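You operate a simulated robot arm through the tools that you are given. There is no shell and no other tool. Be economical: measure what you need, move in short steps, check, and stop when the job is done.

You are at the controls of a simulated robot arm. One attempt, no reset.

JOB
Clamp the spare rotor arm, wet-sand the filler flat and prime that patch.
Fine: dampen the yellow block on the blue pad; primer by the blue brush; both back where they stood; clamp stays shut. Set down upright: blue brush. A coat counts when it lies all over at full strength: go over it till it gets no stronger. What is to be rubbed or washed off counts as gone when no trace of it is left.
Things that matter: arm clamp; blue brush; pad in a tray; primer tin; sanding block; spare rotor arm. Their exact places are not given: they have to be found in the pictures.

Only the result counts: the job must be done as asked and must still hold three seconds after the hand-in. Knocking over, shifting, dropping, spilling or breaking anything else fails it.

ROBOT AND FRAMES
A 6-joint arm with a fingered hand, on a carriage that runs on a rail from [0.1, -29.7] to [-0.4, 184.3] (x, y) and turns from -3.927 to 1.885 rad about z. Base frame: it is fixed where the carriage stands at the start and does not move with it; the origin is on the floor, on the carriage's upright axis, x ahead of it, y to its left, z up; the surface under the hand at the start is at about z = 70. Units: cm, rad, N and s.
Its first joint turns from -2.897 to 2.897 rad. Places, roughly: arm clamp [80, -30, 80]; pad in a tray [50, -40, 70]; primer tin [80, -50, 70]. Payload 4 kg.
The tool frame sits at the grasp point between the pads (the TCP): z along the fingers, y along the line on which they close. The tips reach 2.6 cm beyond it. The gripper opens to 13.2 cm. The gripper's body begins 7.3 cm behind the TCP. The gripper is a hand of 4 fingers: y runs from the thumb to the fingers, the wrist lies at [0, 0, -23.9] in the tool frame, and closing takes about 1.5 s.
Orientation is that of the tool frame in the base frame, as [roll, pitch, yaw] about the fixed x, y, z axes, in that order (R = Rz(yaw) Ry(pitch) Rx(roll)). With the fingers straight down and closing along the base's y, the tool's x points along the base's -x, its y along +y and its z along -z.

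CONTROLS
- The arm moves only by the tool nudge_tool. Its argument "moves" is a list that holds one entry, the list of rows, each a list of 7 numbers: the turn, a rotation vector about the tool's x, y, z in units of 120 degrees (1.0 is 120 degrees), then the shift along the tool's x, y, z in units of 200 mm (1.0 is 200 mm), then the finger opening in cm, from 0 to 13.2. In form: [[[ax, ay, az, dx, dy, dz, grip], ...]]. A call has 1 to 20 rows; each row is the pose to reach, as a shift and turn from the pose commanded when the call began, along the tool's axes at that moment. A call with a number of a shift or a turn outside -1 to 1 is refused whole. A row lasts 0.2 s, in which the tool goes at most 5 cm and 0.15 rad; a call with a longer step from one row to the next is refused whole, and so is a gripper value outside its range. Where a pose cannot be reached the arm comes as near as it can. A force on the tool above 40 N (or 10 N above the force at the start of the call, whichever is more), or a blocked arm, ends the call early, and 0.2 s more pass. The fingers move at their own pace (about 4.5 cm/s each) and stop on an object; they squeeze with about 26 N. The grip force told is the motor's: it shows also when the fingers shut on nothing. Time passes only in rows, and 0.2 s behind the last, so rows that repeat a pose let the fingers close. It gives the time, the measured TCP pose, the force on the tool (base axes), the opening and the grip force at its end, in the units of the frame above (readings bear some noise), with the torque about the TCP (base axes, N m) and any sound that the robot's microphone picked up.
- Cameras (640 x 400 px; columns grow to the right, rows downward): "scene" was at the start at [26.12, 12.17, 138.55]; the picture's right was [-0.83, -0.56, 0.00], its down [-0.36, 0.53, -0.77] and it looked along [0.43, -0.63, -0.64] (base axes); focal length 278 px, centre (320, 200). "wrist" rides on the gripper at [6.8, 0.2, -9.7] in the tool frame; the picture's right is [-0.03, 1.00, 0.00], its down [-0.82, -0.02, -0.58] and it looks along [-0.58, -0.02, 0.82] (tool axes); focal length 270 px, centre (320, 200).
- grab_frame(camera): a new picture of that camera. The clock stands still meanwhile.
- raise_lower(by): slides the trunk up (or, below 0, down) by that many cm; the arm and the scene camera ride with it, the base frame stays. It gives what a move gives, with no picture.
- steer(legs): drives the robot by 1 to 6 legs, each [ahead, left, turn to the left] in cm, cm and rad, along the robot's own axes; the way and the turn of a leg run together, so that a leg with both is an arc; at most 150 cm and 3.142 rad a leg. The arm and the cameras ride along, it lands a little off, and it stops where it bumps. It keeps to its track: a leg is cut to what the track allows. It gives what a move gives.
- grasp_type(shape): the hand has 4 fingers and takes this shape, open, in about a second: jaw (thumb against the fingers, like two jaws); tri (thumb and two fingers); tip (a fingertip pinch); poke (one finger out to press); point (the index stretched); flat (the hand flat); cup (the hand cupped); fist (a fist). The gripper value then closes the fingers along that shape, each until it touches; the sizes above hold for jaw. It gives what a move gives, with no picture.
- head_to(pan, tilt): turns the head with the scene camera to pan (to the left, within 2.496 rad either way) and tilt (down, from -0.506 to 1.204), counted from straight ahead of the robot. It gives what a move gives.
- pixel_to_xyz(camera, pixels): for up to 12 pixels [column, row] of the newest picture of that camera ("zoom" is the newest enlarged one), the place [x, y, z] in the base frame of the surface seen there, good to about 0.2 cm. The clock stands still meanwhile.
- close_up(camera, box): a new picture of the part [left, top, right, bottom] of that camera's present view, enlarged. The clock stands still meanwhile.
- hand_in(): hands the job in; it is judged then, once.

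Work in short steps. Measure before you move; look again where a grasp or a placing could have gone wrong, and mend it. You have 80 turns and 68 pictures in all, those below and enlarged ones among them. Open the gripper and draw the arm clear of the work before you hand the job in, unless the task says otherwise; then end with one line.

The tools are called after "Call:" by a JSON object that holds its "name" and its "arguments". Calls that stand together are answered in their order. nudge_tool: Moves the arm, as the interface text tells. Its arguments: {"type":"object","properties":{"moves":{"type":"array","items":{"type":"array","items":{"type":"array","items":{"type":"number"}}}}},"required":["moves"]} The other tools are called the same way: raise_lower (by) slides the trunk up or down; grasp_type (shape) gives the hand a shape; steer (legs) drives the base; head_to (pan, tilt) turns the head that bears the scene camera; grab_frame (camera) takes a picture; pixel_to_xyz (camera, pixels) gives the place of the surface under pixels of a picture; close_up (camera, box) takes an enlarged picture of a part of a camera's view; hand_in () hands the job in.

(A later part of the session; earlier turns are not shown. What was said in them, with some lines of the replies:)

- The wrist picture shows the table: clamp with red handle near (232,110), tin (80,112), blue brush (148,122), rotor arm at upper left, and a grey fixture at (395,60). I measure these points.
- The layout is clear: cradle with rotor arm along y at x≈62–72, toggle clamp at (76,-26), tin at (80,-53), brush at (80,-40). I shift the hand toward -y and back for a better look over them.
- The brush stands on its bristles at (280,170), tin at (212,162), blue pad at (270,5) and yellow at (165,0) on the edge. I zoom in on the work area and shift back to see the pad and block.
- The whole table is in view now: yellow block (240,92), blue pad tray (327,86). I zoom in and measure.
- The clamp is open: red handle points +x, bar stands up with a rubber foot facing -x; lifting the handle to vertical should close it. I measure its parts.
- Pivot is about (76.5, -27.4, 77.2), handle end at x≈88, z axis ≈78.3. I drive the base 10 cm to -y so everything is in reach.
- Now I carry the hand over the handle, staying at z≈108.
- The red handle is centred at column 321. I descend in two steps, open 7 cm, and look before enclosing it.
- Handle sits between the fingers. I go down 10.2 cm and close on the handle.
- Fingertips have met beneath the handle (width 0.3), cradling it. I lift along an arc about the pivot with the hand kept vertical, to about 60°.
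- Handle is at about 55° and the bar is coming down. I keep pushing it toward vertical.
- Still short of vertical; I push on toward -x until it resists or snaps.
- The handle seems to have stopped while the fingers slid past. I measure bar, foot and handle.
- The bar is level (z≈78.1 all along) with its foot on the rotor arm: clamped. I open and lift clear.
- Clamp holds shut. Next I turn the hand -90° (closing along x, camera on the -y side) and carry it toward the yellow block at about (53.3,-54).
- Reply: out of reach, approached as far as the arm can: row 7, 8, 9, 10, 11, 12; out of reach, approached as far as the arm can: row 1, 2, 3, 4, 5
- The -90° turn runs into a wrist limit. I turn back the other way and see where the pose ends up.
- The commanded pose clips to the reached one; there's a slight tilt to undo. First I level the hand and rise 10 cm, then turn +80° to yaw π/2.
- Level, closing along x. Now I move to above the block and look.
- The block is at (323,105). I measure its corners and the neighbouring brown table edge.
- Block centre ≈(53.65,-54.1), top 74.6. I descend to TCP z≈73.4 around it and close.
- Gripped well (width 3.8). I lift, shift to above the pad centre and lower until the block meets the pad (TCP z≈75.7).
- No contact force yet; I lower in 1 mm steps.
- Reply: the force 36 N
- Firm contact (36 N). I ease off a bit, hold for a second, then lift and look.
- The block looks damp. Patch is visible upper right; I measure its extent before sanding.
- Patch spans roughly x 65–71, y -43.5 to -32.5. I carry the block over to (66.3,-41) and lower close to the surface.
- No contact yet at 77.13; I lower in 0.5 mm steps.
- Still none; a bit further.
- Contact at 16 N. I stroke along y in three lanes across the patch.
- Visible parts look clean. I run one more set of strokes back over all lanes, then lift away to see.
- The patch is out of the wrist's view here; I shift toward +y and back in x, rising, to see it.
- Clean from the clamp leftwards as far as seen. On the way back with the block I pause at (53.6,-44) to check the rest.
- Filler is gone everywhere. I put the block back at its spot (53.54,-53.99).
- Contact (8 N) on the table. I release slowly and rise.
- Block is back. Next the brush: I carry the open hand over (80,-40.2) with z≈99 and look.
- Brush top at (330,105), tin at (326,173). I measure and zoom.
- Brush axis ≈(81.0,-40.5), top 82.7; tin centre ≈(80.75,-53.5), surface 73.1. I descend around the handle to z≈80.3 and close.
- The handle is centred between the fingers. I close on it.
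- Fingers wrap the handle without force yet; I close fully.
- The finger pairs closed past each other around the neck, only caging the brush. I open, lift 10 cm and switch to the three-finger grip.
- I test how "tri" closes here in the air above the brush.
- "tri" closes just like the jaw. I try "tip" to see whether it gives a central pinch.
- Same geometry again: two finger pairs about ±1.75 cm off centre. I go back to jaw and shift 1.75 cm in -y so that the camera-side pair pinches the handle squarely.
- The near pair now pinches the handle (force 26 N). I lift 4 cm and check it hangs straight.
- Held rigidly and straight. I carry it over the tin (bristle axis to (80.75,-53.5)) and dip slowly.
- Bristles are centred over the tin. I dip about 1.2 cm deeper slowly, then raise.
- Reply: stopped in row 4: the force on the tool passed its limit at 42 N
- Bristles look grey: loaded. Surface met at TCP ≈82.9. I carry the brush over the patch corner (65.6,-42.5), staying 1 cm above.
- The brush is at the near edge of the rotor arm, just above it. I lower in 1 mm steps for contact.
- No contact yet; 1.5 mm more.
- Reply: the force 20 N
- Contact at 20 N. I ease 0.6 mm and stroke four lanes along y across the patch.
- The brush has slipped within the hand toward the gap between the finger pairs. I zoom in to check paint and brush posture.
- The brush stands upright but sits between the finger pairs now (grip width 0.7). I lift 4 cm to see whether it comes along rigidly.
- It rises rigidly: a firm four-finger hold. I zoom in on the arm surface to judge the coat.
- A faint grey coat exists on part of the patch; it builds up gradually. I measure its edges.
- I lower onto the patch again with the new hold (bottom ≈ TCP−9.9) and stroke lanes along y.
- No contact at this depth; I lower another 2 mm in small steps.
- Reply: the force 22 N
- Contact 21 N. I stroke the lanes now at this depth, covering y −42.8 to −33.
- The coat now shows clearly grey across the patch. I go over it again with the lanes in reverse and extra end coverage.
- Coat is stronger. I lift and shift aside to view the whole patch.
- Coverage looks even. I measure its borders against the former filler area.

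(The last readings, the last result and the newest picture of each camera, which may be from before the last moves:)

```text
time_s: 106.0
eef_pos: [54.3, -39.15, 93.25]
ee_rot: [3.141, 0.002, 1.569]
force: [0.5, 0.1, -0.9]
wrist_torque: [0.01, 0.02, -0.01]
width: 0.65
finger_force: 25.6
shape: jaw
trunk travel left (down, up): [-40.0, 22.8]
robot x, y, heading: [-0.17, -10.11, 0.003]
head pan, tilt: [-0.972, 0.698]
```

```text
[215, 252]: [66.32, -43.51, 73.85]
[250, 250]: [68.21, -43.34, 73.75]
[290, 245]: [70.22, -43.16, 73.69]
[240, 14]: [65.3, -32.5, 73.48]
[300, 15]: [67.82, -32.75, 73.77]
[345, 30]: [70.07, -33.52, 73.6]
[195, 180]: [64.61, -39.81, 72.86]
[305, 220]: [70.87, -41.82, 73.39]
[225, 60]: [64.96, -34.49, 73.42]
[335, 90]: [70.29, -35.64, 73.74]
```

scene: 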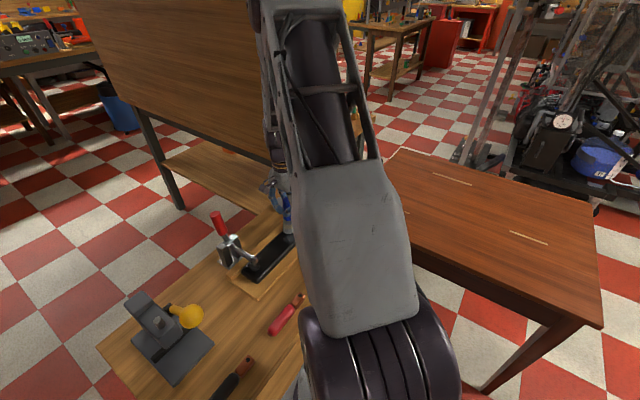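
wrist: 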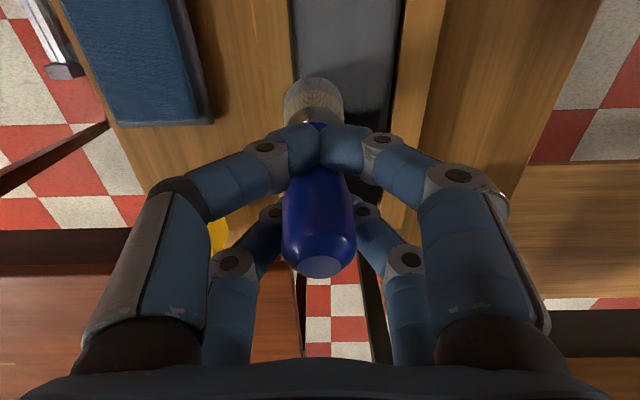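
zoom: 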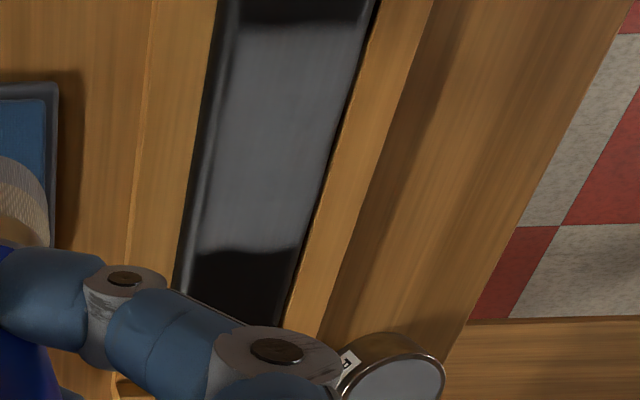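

The coat spans x 64.9–70.8, y −43.4…−32.6; filler reached about y −43.8…−32.4, so I'll extend it. First I reload the brush in the tin.

Call:
{"name": "nudge_tool", "arguments": {"moves": [[[0, 0, 0, -0.1, 0.2, 0, 0], [0, 0, 0, -0.2, 0.4, 0, 0], [0, 0, 0, -0.3, 0.6, 0, 0], [0, 0, 0, -0.4, 0.8, 0, 0], [0, 0, 0, -0.4, 0.8, 0, 0]]]}}

Call:
{"name": "nudge_tool", "arguments": {"moves": [[[0, 0, 0, -0.13, 0.18, 0, 0], [0, 0, 0, -0.26, 0.36, 0, 0], [0, 0, 0, -0.3775, 0.5325, 0, 0], [0, 0, 0, -0.3775, 0.5325, 0, 0], [0, 0, 0, -0.3775, 0.5325, 0.2, 0], [0, 0, 0, -0.3775, 0.5325, 0.38, 0], [0, 0, 0, -0.3775, 0.5325, 0.46, 0], [0, 0, 0, -0.3775, 0.5325, 0.5, 0], [0, 0, 0, -0.3775, 0.5325, 0.5, 0]]]}}

Call:
{"name": "grab_frame", "arguments": {"camera": "wrist"}}

```text
time_s: 107.2
eef_pos: [70.26, -47.23, 93.39]
ee_rot: [3.14, 0.003, 1.57]
force: [0.0, 0.0, 0.2]
wrist_torque: [0.01, -0.02, 0.0]
width: 0.6
finger_force: 25.8
shape: jaw
trunk travel left (down, up): [-40.0, 22.8]
robot x, y, heading: [-0.03, -10.06, -0.002]
head pan, tilt: [-0.972, 0.698]
```

```text
time_s: 109.2
eef_pos: [80.83, -54.79, 83.19]
ee_rot: [3.141, 0.002, 1.57]
force: [0.2, -0.3, -0.5]
wrist_torque: [0.01, 0.0, 0.01]
width: 0.61
finger_force: 25.5
shape: jaw
trunk travel left (down, up): [-40.0, 22.8]
robot x, y, heading: [0.55, -9.85, 0.004]
head pan, tilt: [-0.972, 0.698]
```

```text
10 pictures are left
```

wrist: 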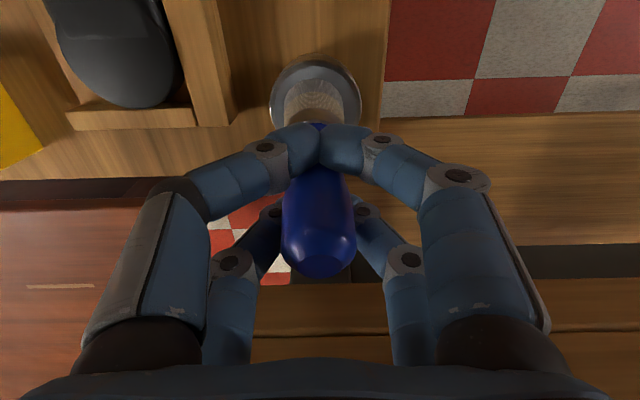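

Bristles are inside the rim. I dip the last 7 mm gently, hold, then raise to z≈89.

Call:
{"name": "nudge_tool", "arguments": {"moves": [[[0, 0, 0, 0, 0, 0.01, 0], [0, 0, 0, 0, 0, 0.02, 0], [0, 0, 0, 0, 0, 0.028, 0], [0, 0, 0, 0, 0, 0.034, 0], [0, 0, 0, 0, 0, 0.038, 0], [0, 0, 0, 0, 0, 0.038, 0]]]}}

Call:
{"name": "nudge_tool", "arguments": {"moves": [[[0, 0, 0, 0, 0, 0, 0], [0, 0, 0, 0, 0, -0.1, 0], [0, 0, 0, 0, 0, -0.25, 0], [0, 0, 0, 0, 0, -0.33, 0], [0, 0, 0, 0, 0, -0.33, 0]]]}}

```text
time_s: 110.7
eef_pos: [80.9, -54.85, 82.51]
ee_rot: [3.141, 0.001, 1.569]
force: [-0.2, 0.3, -1.9]
wrist_torque: [0.04, 0.03, 0.01]
width: 0.62
finger_force: 25.6
shape: jaw
trunk travel left (down, up): [-40.0, 22.8]
robot x, y, heading: [-0.15, -9.96, -0.002]
head pan, tilt: [-0.972, 0.698]
```

```text
time_s: 111.8
eef_pos: [81.13, -54.72, 89.2]
ee_rot: [-3.141, 0.001, 1.568]
force: [-0.7, -0.5, -0.2]
wrist_torque: [0.01, -0.05, 0.0]
width: 0.61
finger_force: 25.6
shape: jaw
trunk travel left (down, up): [-40.0, 22.8]
robot x, y, heading: [0.07, -9.6, 0.006]
head pan, tilt: [-0.972, 0.698]
```

No contact felt at 82.5; I dip again slightly deeper, to about 82.1.

Call:
{"name": "nudge_tool", "arguments": {"moves": [[[0, 0, 0, 0, 0, 0.15, 0], [0, 0, 0, 0, 0, 0.28, 0], [0, 0, 0, 0, 0, 0.32, 0], [0, 0, 0, 0, 0, 0.335, 0], [0, 0, 0, 0, 0, 0.342, 0], [0, 0, 0, 0, 0, 0.348, 0], [0, 0, 0, 0, 0, 0.353, 0], [0, 0, 0, 0, 0, 0.353, 0]]]}}

Call:
{"name": "nudge_tool", "arguments": {"moves": [[[0, 0, 0, 0, 0, 0, 0], [0, 0, 0, 0, 0, -0.1, 0], [0, 0, 0, 0, 0, -0.25, 0], [0, 0, 0, 0, 0, -0.35, 0], [0, 0, 0, 0, 0, -0.35, 0]]]}}

```text
time_s: 113.7
eef_pos: [81.08, -54.77, 82.25]
ee_rot: [3.137, 0.003, 1.57]
force: [0.5, 1.4, 22.9]
wrist_torque: [0.02, 0.0, -0.03]
width: 0.64
finger_force: 25.9
shape: jaw
trunk travel left (down, up): [-40.0, 22.8]
robot x, y, heading: [0.3, -9.84, 0.002]
head pan, tilt: [-0.972, 0.698]
```

```text
time_s: 114.8
eef_pos: [80.88, -54.71, 89.16]
ee_rot: [3.139, -0.001, 1.568]
force: [0.7, 0.8, -0.7]
wrist_torque: [0.0, 0.0, 0.0]
width: 0.61
finger_force: 25.6
shape: jaw
trunk travel left (down, up): [-40.0, 22.8]
robot x, y, heading: [-0.18, -10.05, 0.002]
head pan, tilt: [-0.972, 0.698]
```

Loaded (23 N contact at 82.25). I carry back to the patch's near left corner and lower to about 82.9.

Call:
{"name": "nudge_tool", "arguments": {"moves": [[[0, 0, 0, 0.13, -0.18, 0, 0], [0, 0, 0, 0.27, -0.36, 0, 0], [0, 0, 0, 0.4, -0.54, 0, 0], [0, 0, 0, 0.535, -0.719, 0, 0], [0, 0, 0, 0.535, -0.719, 0.1, 0], [0, 0, 0, 0.535, -0.719, 0.22, 0], [0, 0, 0, 0.535, -0.719, 0.28, 0], [0, 0, 0, 0.535, -0.719, 0.3, 0], [0, 0, 0, 0.535, -0.719, 0.306, 0], [0, 0, 0, 0.535, -0.719, 0.312, 0], [0, 0, 0, 0.535, -0.719, 0.312, 0]]]}}

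```text
time_s: 117.2
eef_pos: [66.64, -44.23, 82.84]
ee_rot: [3.137, 0.003, 1.569]
force: [0.2, 2.0, 20.0]
wrist_torque: [0.0, 0.02, -0.02]
width: 0.61
finger_force: 25.4
shape: jaw
trunk travel left (down, up): [-40.0, 22.8]
robot x, y, heading: [-0.01, -9.78, 0.003]
head pan, tilt: [-0.972, 0.698]
```

Contact 20 N. I go over all lanes with extended ends, twice.

Call:
{"name": "nudge_tool", "arguments": {"moves": [[[0, 0, 0, 0.13, 0, 0, 0], [0, 0, 0, 0.26, 0, 0, 0], [0, 0, 0, 0.39, 0, 0, 0], [0, 0, 0, 0.52, 0, 0, 0], [0, 0, 0, 0.52, 0.065, 0.001, 0], [0, 0, 0, 0.39, 0.065, 0.001, 0], [0, 0, 0, 0.26, 0.065, 0.001, 0], [0, 0, 0, 0.13, 0.065, 0.001, 0], [0, 0, 0, 0, 0.065, 0.001, 0], [0, 0, 0, 0, 0.13, 0.002, 0], [0, 0, 0, 0.13, 0.13, 0.002, 0], [0, 0, 0, 0.26, 0.13, 0.002, 0], [0, 0, 0, 0.39, 0.13, 0.002, 0], [0, 0, 0, 0.52, 0.13, 0.002, 0], [0, 0, 0, 0.52, 0.2, 0.003, 0], [0, 0, 0, 0.39, 0.2, 0.003, 0], [0, 0, 0, 0.26, 0.2, 0.003, 0], [0, 0, 0, 0.13, 0.2, 0.003, 0], [0, 0, 0, 0, 0.2, 0.003, 0], [0, 0, 0, 0, 0.2, 0.003, 0]]]}}

Call:
{"name": "nudge_tool", "arguments": {"moves": [[[0, 0, 0, 0.13, 0, 0.001, 0], [0, 0, 0, 0.26, 0, 0.001, 0], [0, 0, 0, 0.39, 0, 0.001, 0], [0, 0, 0, 0.52, 0, 0.001, 0], [0, 0, 0, 0.52, -0.07, 0.001, 0], [0, 0, 0, 0.39, -0.07, 0.001, 0], [0, 0, 0, 0.26, -0.07, 0.001, 0], [0, 0, 0, 0.13, -0.07, 0.001, 0], [0, 0, 0, 0, -0.07, 0.001, 0], [0, 0, 0, 0, -0.14, 0.001, 0], [0, 0, 0, 0.13, -0.14, 0.001, 0], [0, 0, 0, 0.26, -0.14, 0.001, 0], [0, 0, 0, 0.39, -0.14, 0.001, 0], [0, 0, 0, 0.52, -0.14, 0.001, 0], [0, 0, 0, 0.52, -0.205, 0.001, 0], [0, 0, 0, 0.39, -0.205, 0.001, 0], [0, 0, 0, 0.26, -0.205, 0.001, 0], [0, 0, 0, 0.13, -0.205, 0.001, 0], [0, 0, 0, 0, -0.205, 0.001, 0]]]}}

Call:
{"name": "nudge_tool", "arguments": {"moves": [[[0, 0, 0, 0, 0, -0.15, 0], [0, 0, 0, 0.05, -0.1, -0.3, 0], [0, 0, 0, 0.15, -0.3, -0.4, 0], [0, 0, 0, 0.25, -0.5, -0.5, 0], [0, 0, 0, 0.25, -0.6, -0.5, 0], [0, 0, 0, 0.25, -0.6, -0.5, 0]]]}}

Call:
{"name": "close_up", "arguments": {"camera": "wrist", "box": [380, 0, 580, 200]}}

```text
time_s: 121.5
eef_pos: [70.54, -43.98, 82.76]
ee_rot: [3.138, 0.001, 1.569]
force: [0.3, 0.7, -1.1]
wrist_torque: [0.01, 0.02, -0.01]
width: 0.58
finger_force: 26.2
shape: jaw
trunk travel left (down, up): [-40.0, 22.8]
robot x, y, heading: [0.06, -9.93, 0.003]
head pan, tilt: [-0.972, 0.698]
```

```text
time_s: 125.5
eef_pos: [66.65, -44.01, 82.69]
ee_rot: [3.141, 0.002, 1.568]
force: [-0.3, 0.3, -1.1]
wrist_torque: [-0.03, -0.01, 0.04]
width: 0.6
finger_force: 26.4
shape: jaw
trunk travel left (down, up): [-40.0, 22.8]
robot x, y, heading: [-0.17, -10.02, 0.001]
head pan, tilt: [-0.972, 0.698]
```

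```text
time_s: 126.8
eef_pos: [54.69, -39.07, 92.74]
ee_rot: [3.139, 0.001, 1.569]
force: [0.1, -0.8, -0.3]
wrist_torque: [0.03, -0.02, 0.01]
width: 0.59
finger_force: 26.6
shape: jaw
trunk travel left (down, up): [-40.0, 22.8]
robot x, y, heading: [0.15, -10.12, 0.002]
head pan, tilt: [-0.972, 0.698]
```

```text
2.00 times, centred on (480, 100) of wrist
```

zoom: 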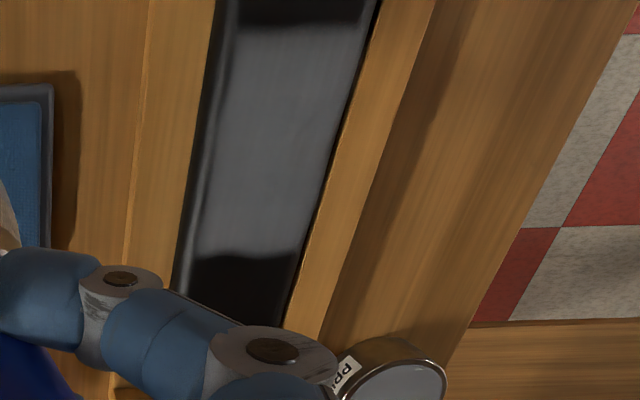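

Tone and edges are unchanged from the last view and uniform, so the coat is at full strength. I carry the brush back over its spot (81.0,-40.5) and hover.

Call:
{"name": "nudge_tool", "arguments": {"moves": [[[0, 0, 0, -0.02, 0.22, 0, 0], [0, 0, 0, -0.04, 0.44, 0, 0], [0, 0, 0, -0.06, 0.66, 0, 0], [0, 0, 0, -0.07, 0.8, 0, 0], [0, 0, 0, -0.07, 0.8, 0, 0]]]}}

Call:
{"name": "nudge_tool", "arguments": {"moves": [[[0, 0, 0, -0.02, 0.2, 0, 0], [0, 0, 0, -0.04, 0.4, 0, 0], [0, 0, 0, -0.06, 0.525, 0, 0], [0, 0, 0, -0.06, 0.525, 0, 0], [0, 0, 0, -0.06, 0.525, 0.2, 0], [0, 0, 0, -0.06, 0.525, 0.4, 0], [0, 0, 0, -0.06, 0.525, 0.55, 0], [0, 0, 0, -0.06, 0.525, 0.61, 0], [0, 0, 0, -0.06, 0.525, 0.61, 0]]]}}

Call:
{"name": "grab_frame", "arguments": {"camera": "wrist"}}

Call:
{"name": "pixel_to_xyz", "arguments": {"camera": "wrist", "pixels": [[315, 95], [315, 110], [292, 105], [338, 105], [318, 250], [318, 265], [318, 220]]}}

```text
time_s: 128.1
eef_pos: [70.54, -40.74, 92.79]
ee_rot: [3.139, 0.002, 1.569]
force: [-0.1, 0.7, -0.6]
wrist_torque: [0.01, 0.0, 0.01]
width: 0.59
finger_force: 26.0
shape: jaw
trunk travel left (down, up): [-40.0, 22.8]
robot x, y, heading: [0.27, -10.07, -0.002]
head pan, tilt: [-0.972, 0.698]
```

```text
time_s: 130.1
eef_pos: [81.02, -41.79, 80.49]
ee_rot: [3.138, 0.002, 1.57]
force: [0.5, -1.6, -1.0]
wrist_torque: [-0.05, -0.03, 0.04]
width: 0.59
finger_force: 26.0
shape: jaw
trunk travel left (down, up): [-40.0, 22.8]
robot x, y, heading: [0.15, -10.19, -0.002]
head pan, tilt: [-0.972, 0.698]
```

```text
8 pictures are left
```

wrist: 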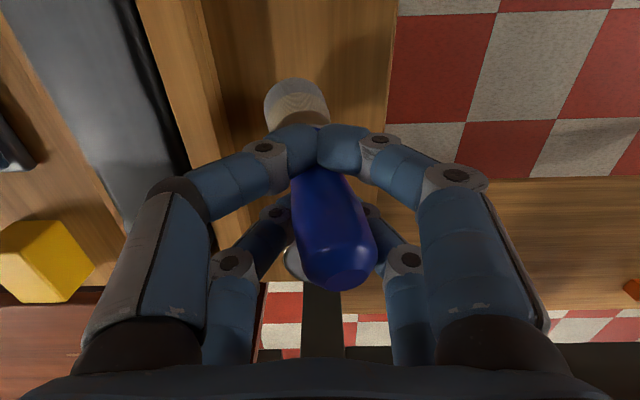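

```text
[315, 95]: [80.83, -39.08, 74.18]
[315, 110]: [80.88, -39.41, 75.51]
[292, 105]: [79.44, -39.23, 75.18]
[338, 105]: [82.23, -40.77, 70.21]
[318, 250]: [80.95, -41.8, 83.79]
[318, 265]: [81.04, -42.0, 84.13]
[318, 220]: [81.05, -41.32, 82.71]
```

The brush has tilted in the grip (bristles at column 296, handle end at 345). I measure the tilt to correct it before setting down.

Call:
{"name": "pixel_to_xyz", "arguments": {"camera": "wrist", "pixels": [[296, 84], [268, 98], [280, 110], [296, 112], [318, 112], [326, 100], [345, 275], [345, 255], [305, 265], [372, 250], [340, 215], [325, 185]]}}

Call:
{"name": "close_up", "arguments": {"camera": "wrist", "box": [230, 60, 410, 300]}}

```text
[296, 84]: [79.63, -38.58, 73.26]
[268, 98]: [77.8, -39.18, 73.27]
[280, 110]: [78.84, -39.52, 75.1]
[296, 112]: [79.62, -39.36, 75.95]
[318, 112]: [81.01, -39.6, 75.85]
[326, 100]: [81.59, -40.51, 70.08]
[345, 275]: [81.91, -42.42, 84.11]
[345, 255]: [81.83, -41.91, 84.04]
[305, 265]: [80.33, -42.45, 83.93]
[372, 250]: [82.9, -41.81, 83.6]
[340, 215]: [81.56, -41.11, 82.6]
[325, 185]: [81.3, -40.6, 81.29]
```

```text
1.67 times, centred on (320, 180) of wrist
```

zoom: 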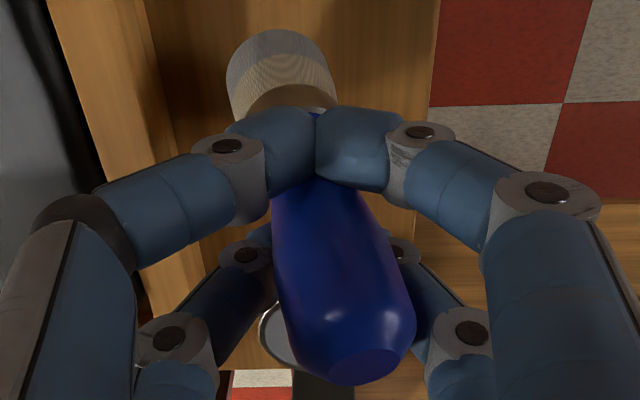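

The brush leans about 17° (axis direction ≈(0.2,-0.22,0.955)). I tilt the hand by the opposite turn so that it stands plumb, and look.

Call:
{"name": "nudge_tool", "arguments": {"moves": [[[-0.033, -0.036, 0, 0, 0, -0.03, 0], [-0.065, -0.071, 0, 0, 0, -0.03, 0], [-0.097, -0.1067, 0, 0, 0, -0.03, 0], [-0.097, -0.1067, 0, 0, 0, -0.03, 0]]]}}

Call:
{"name": "grab_frame", "arguments": {"camera": "wrist"}}

Call:
{"name": "close_up", "arguments": {"camera": "scene", "box": [200, 150, 340, 260]}}

```text
time_s: 131.1
eef_pos: [80.95, -41.66, 81.18]
ee_rot: [2.933, 0.222, 1.546]
force: [-0.6, 0.8, -0.8]
wrist_torque: [-0.02, 0.01, -0.01]
width: 0.58
finger_force: 26.5
shape: jaw
trunk travel left (down, up): [-40.0, 22.8]
robot x, y, heading: [-0.06, -9.82, -0.002]
head pan, tilt: [-0.972, 0.698]
```

```text
6 pictures are left
```

wrist: 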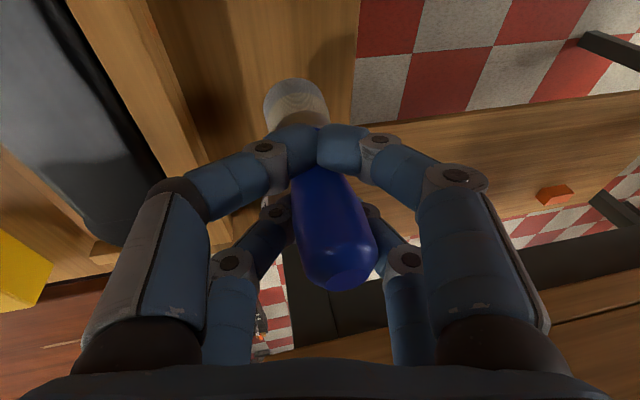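

```text
3.64 times, centred on (270, 205) of scene
```

zoom: 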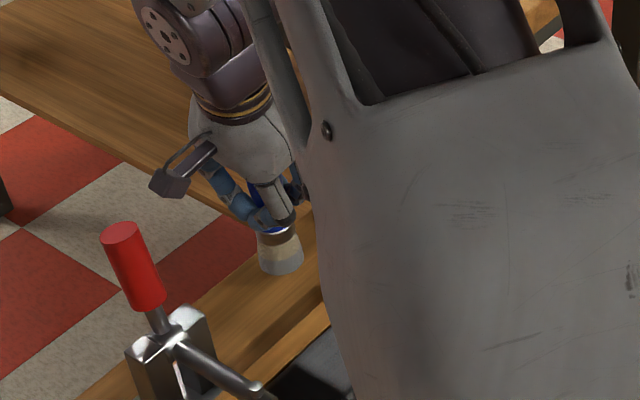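

In the scene view the brush looks plumb. I verify with points on the brush.

Call:
{"name": "pixel_to_xyz", "arguments": {"camera": "wrist", "pixels": [[296, 84], [266, 98], [296, 112], [318, 110], [350, 276], [305, 265], [374, 250], [340, 215]]}}

Call:
{"name": "pixel_to_xyz", "arguments": {"camera": "zoom", "pixels": [[260, 265], [280, 270], [302, 262], [280, 240], [264, 232], [294, 232]]}}

```text
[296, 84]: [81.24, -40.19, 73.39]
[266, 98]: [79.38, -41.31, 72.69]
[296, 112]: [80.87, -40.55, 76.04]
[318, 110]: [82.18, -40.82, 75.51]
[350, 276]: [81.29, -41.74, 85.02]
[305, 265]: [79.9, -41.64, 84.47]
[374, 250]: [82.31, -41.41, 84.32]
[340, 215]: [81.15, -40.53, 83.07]
```

```text
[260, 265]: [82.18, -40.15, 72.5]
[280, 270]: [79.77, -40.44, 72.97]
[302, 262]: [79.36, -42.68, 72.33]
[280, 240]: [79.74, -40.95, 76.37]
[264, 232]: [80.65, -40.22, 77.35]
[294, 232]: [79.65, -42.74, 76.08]
```

Plumb, with bottom centre at about (80.85,-41.5,72.3). I move it to its spot and lower to the table in small steps.

Call:
{"name": "nudge_tool", "arguments": {"moves": [[[0, 0, 0, 0.02, -0.003, 0.028, 0], [0, 0, 0, 0.04, -0.008, 0.06, 0], [0, 0, 0, 0.0553, -0.011, 0.0844, 0], [0, 0, 0, 0.0575, -0.013, 0.094, 0], [0, 0, 0, 0.0597, -0.0151, 0.1035, 0], [0, 0, 0, 0.0607, -0.016, 0.108, 0], [0, 0, 0, 0.0607, -0.016, 0.108, 0]]]}}

```text
time_s: 132.7
eef_pos: [81.31, -41.01, 78.69]
ee_rot: [2.933, 0.224, 1.544]
force: [0.1, 0.1, 1.1]
wrist_torque: [-0.03, 0.01, -0.03]
width: 0.59
finger_force: 26.1
shape: jaw
trunk travel left (down, up): [-40.0, 22.8]
robot x, y, heading: [0.0, -9.99, 0.005]
head pan, tilt: [-0.972, 0.698]
```

Barely touching (1 N); I lower 1.5 mm more.

Call:
{"name": "nudge_tool", "arguments": {"moves": [[[0, 0, 0, 0.0009, -0.0008, 0.0036, 0], [0, 0, 0, 0.0017, -0.0015, 0.0072, 0], [0, 0, 0, 0.0017, -0.0015, 0.0072, 0]]]}}

Call:
{"name": "close_up", "arguments": {"camera": "scene", "box": [200, 150, 340, 260]}}

```text
time_s: 133.4
eef_pos: [81.14, -41.06, 78.67]
ee_rot: [2.931, 0.225, 1.545]
force: [-0.3, -0.3, 10.2]
wrist_torque: [0.03, -0.01, 0.0]
width: 0.6
finger_force: 25.7
shape: jaw
trunk travel left (down, up): [-40.0, 22.8]
robot x, y, heading: [0.33, -9.64, 0.0]
head pan, tilt: [-0.972, 0.698]
```

```text
3.64 times, centred on (270, 205) of scene
```

zoom: 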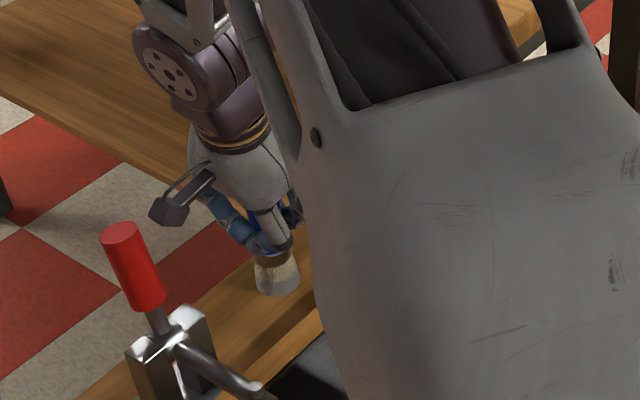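

Standing with 10 N on the table. I open slowly, pause, then withdraw straight up.

Call:
{"name": "nudge_tool", "arguments": {"moves": [[[0, 0, 0, 0, 0, 0, 1.2], [0, 0, 0, 0, 0, 0, 2], [0, 0, 0, 0, 0, 0, 3], [0, 0, 0, 0, 0, 0, 4.5], [0, 0, 0, 0, 0, 0, 6], [0, 0, 0, 0, 0, 0, 8], [0, 0, 0, 0, 0, 0, 9], [0, 0, 0, 0, 0, 0, 9], [0, 0, 0, -0.022, 0.02, -0.095, 9], [0, 0, 0, -0.055, 0.05, -0.24, 9], [0, 0, 0, -0.1, 0.092, -0.43, 9], [0, 0, 0, -0.15, 0.138, -0.65, 9], [0, 0, 0, -0.15, 0.138, -0.65, 9]]]}}

Call:
{"name": "grab_frame", "arguments": {"camera": "wrist"}}

```text
time_s: 136.2
eef_pos: [81.18, -41.02, 92.18]
ee_rot: [2.934, 0.223, 1.546]
force: [-0.1, 0.5, -0.6]
wrist_torque: [-0.01, 0.02, 0.05]
width: 8.99
finger_force: 0.1
shape: jaw
trunk travel left (down, up): [-40.0, 22.8]
robot x, y, heading: [-0.16, -9.89, 0.003]
head pan, tilt: [-0.972, 0.698]
```

```text
3 pictures are left
```

wrist: 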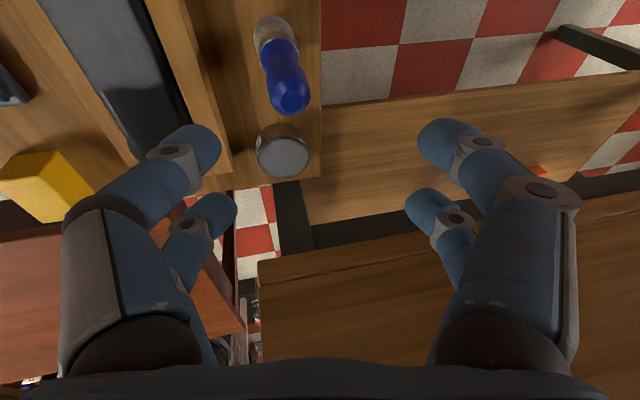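

The brush stands. I check its place from this picture, and draw the arm further up and back.

Call:
{"name": "pixel_to_xyz", "arguments": {"camera": "wrist", "pixels": [[290, 96], [258, 40], [294, 40], [275, 50]]}}

Call:
{"name": "nudge_tool", "arguments": {"moves": [[[0, 0, 0, -0.05, 0, -0.2, 9], [0, 0, 0, -0.1, -0.1, -0.4, 9], [0, 0, 0, -0.12, -0.25, -0.55, 9], [0, 0, 0, -0.12, -0.25, -0.55, 9]]]}}

Call:
{"name": "grab_frame", "arguments": {"camera": "wrist"}}

```text
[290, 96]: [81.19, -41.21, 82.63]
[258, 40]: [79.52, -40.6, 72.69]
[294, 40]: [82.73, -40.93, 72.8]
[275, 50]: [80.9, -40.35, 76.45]
```

```text
time_s: 137.2
eef_pos: [74.03, -41.15, 102.27]
ee_rot: [2.932, 0.224, 1.547]
force: [0.8, -0.4, 0.6]
wrist_torque: [-0.01, 0.02, 0.03]
width: 8.96
finger_force: 0.0
shape: jaw
trunk travel left (down, up): [-40.0, 22.8]
robot x, y, heading: [-0.17, -9.91, 0.007]
head pan, tilt: [-0.972, 0.698]
```

```text
2 pictures are left
```

wrist: 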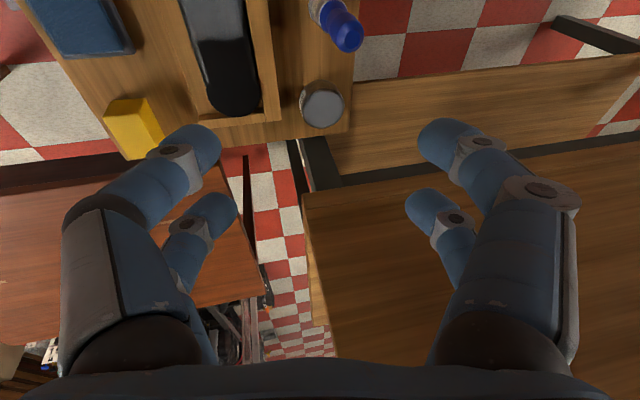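

The brush is upright at about (81.1,-41.0), within half a centimetre of where it stood. The block is back, the clamp is shut, the coat looks even and the hand is clear, so I hand in.

Call:
{"name": "hand_in", "arguments": {}}

```text
The job is handed in.
```

I handed the job in: the rotor arm is clamped, the filler is wet-sanded off with no trace visible, and the patch has an even primer coat that got no stronger on the last pass. The yellow block is back in its place, the blue brush stands upright about half a centimetre from where it stood, and the clamp is still shut.
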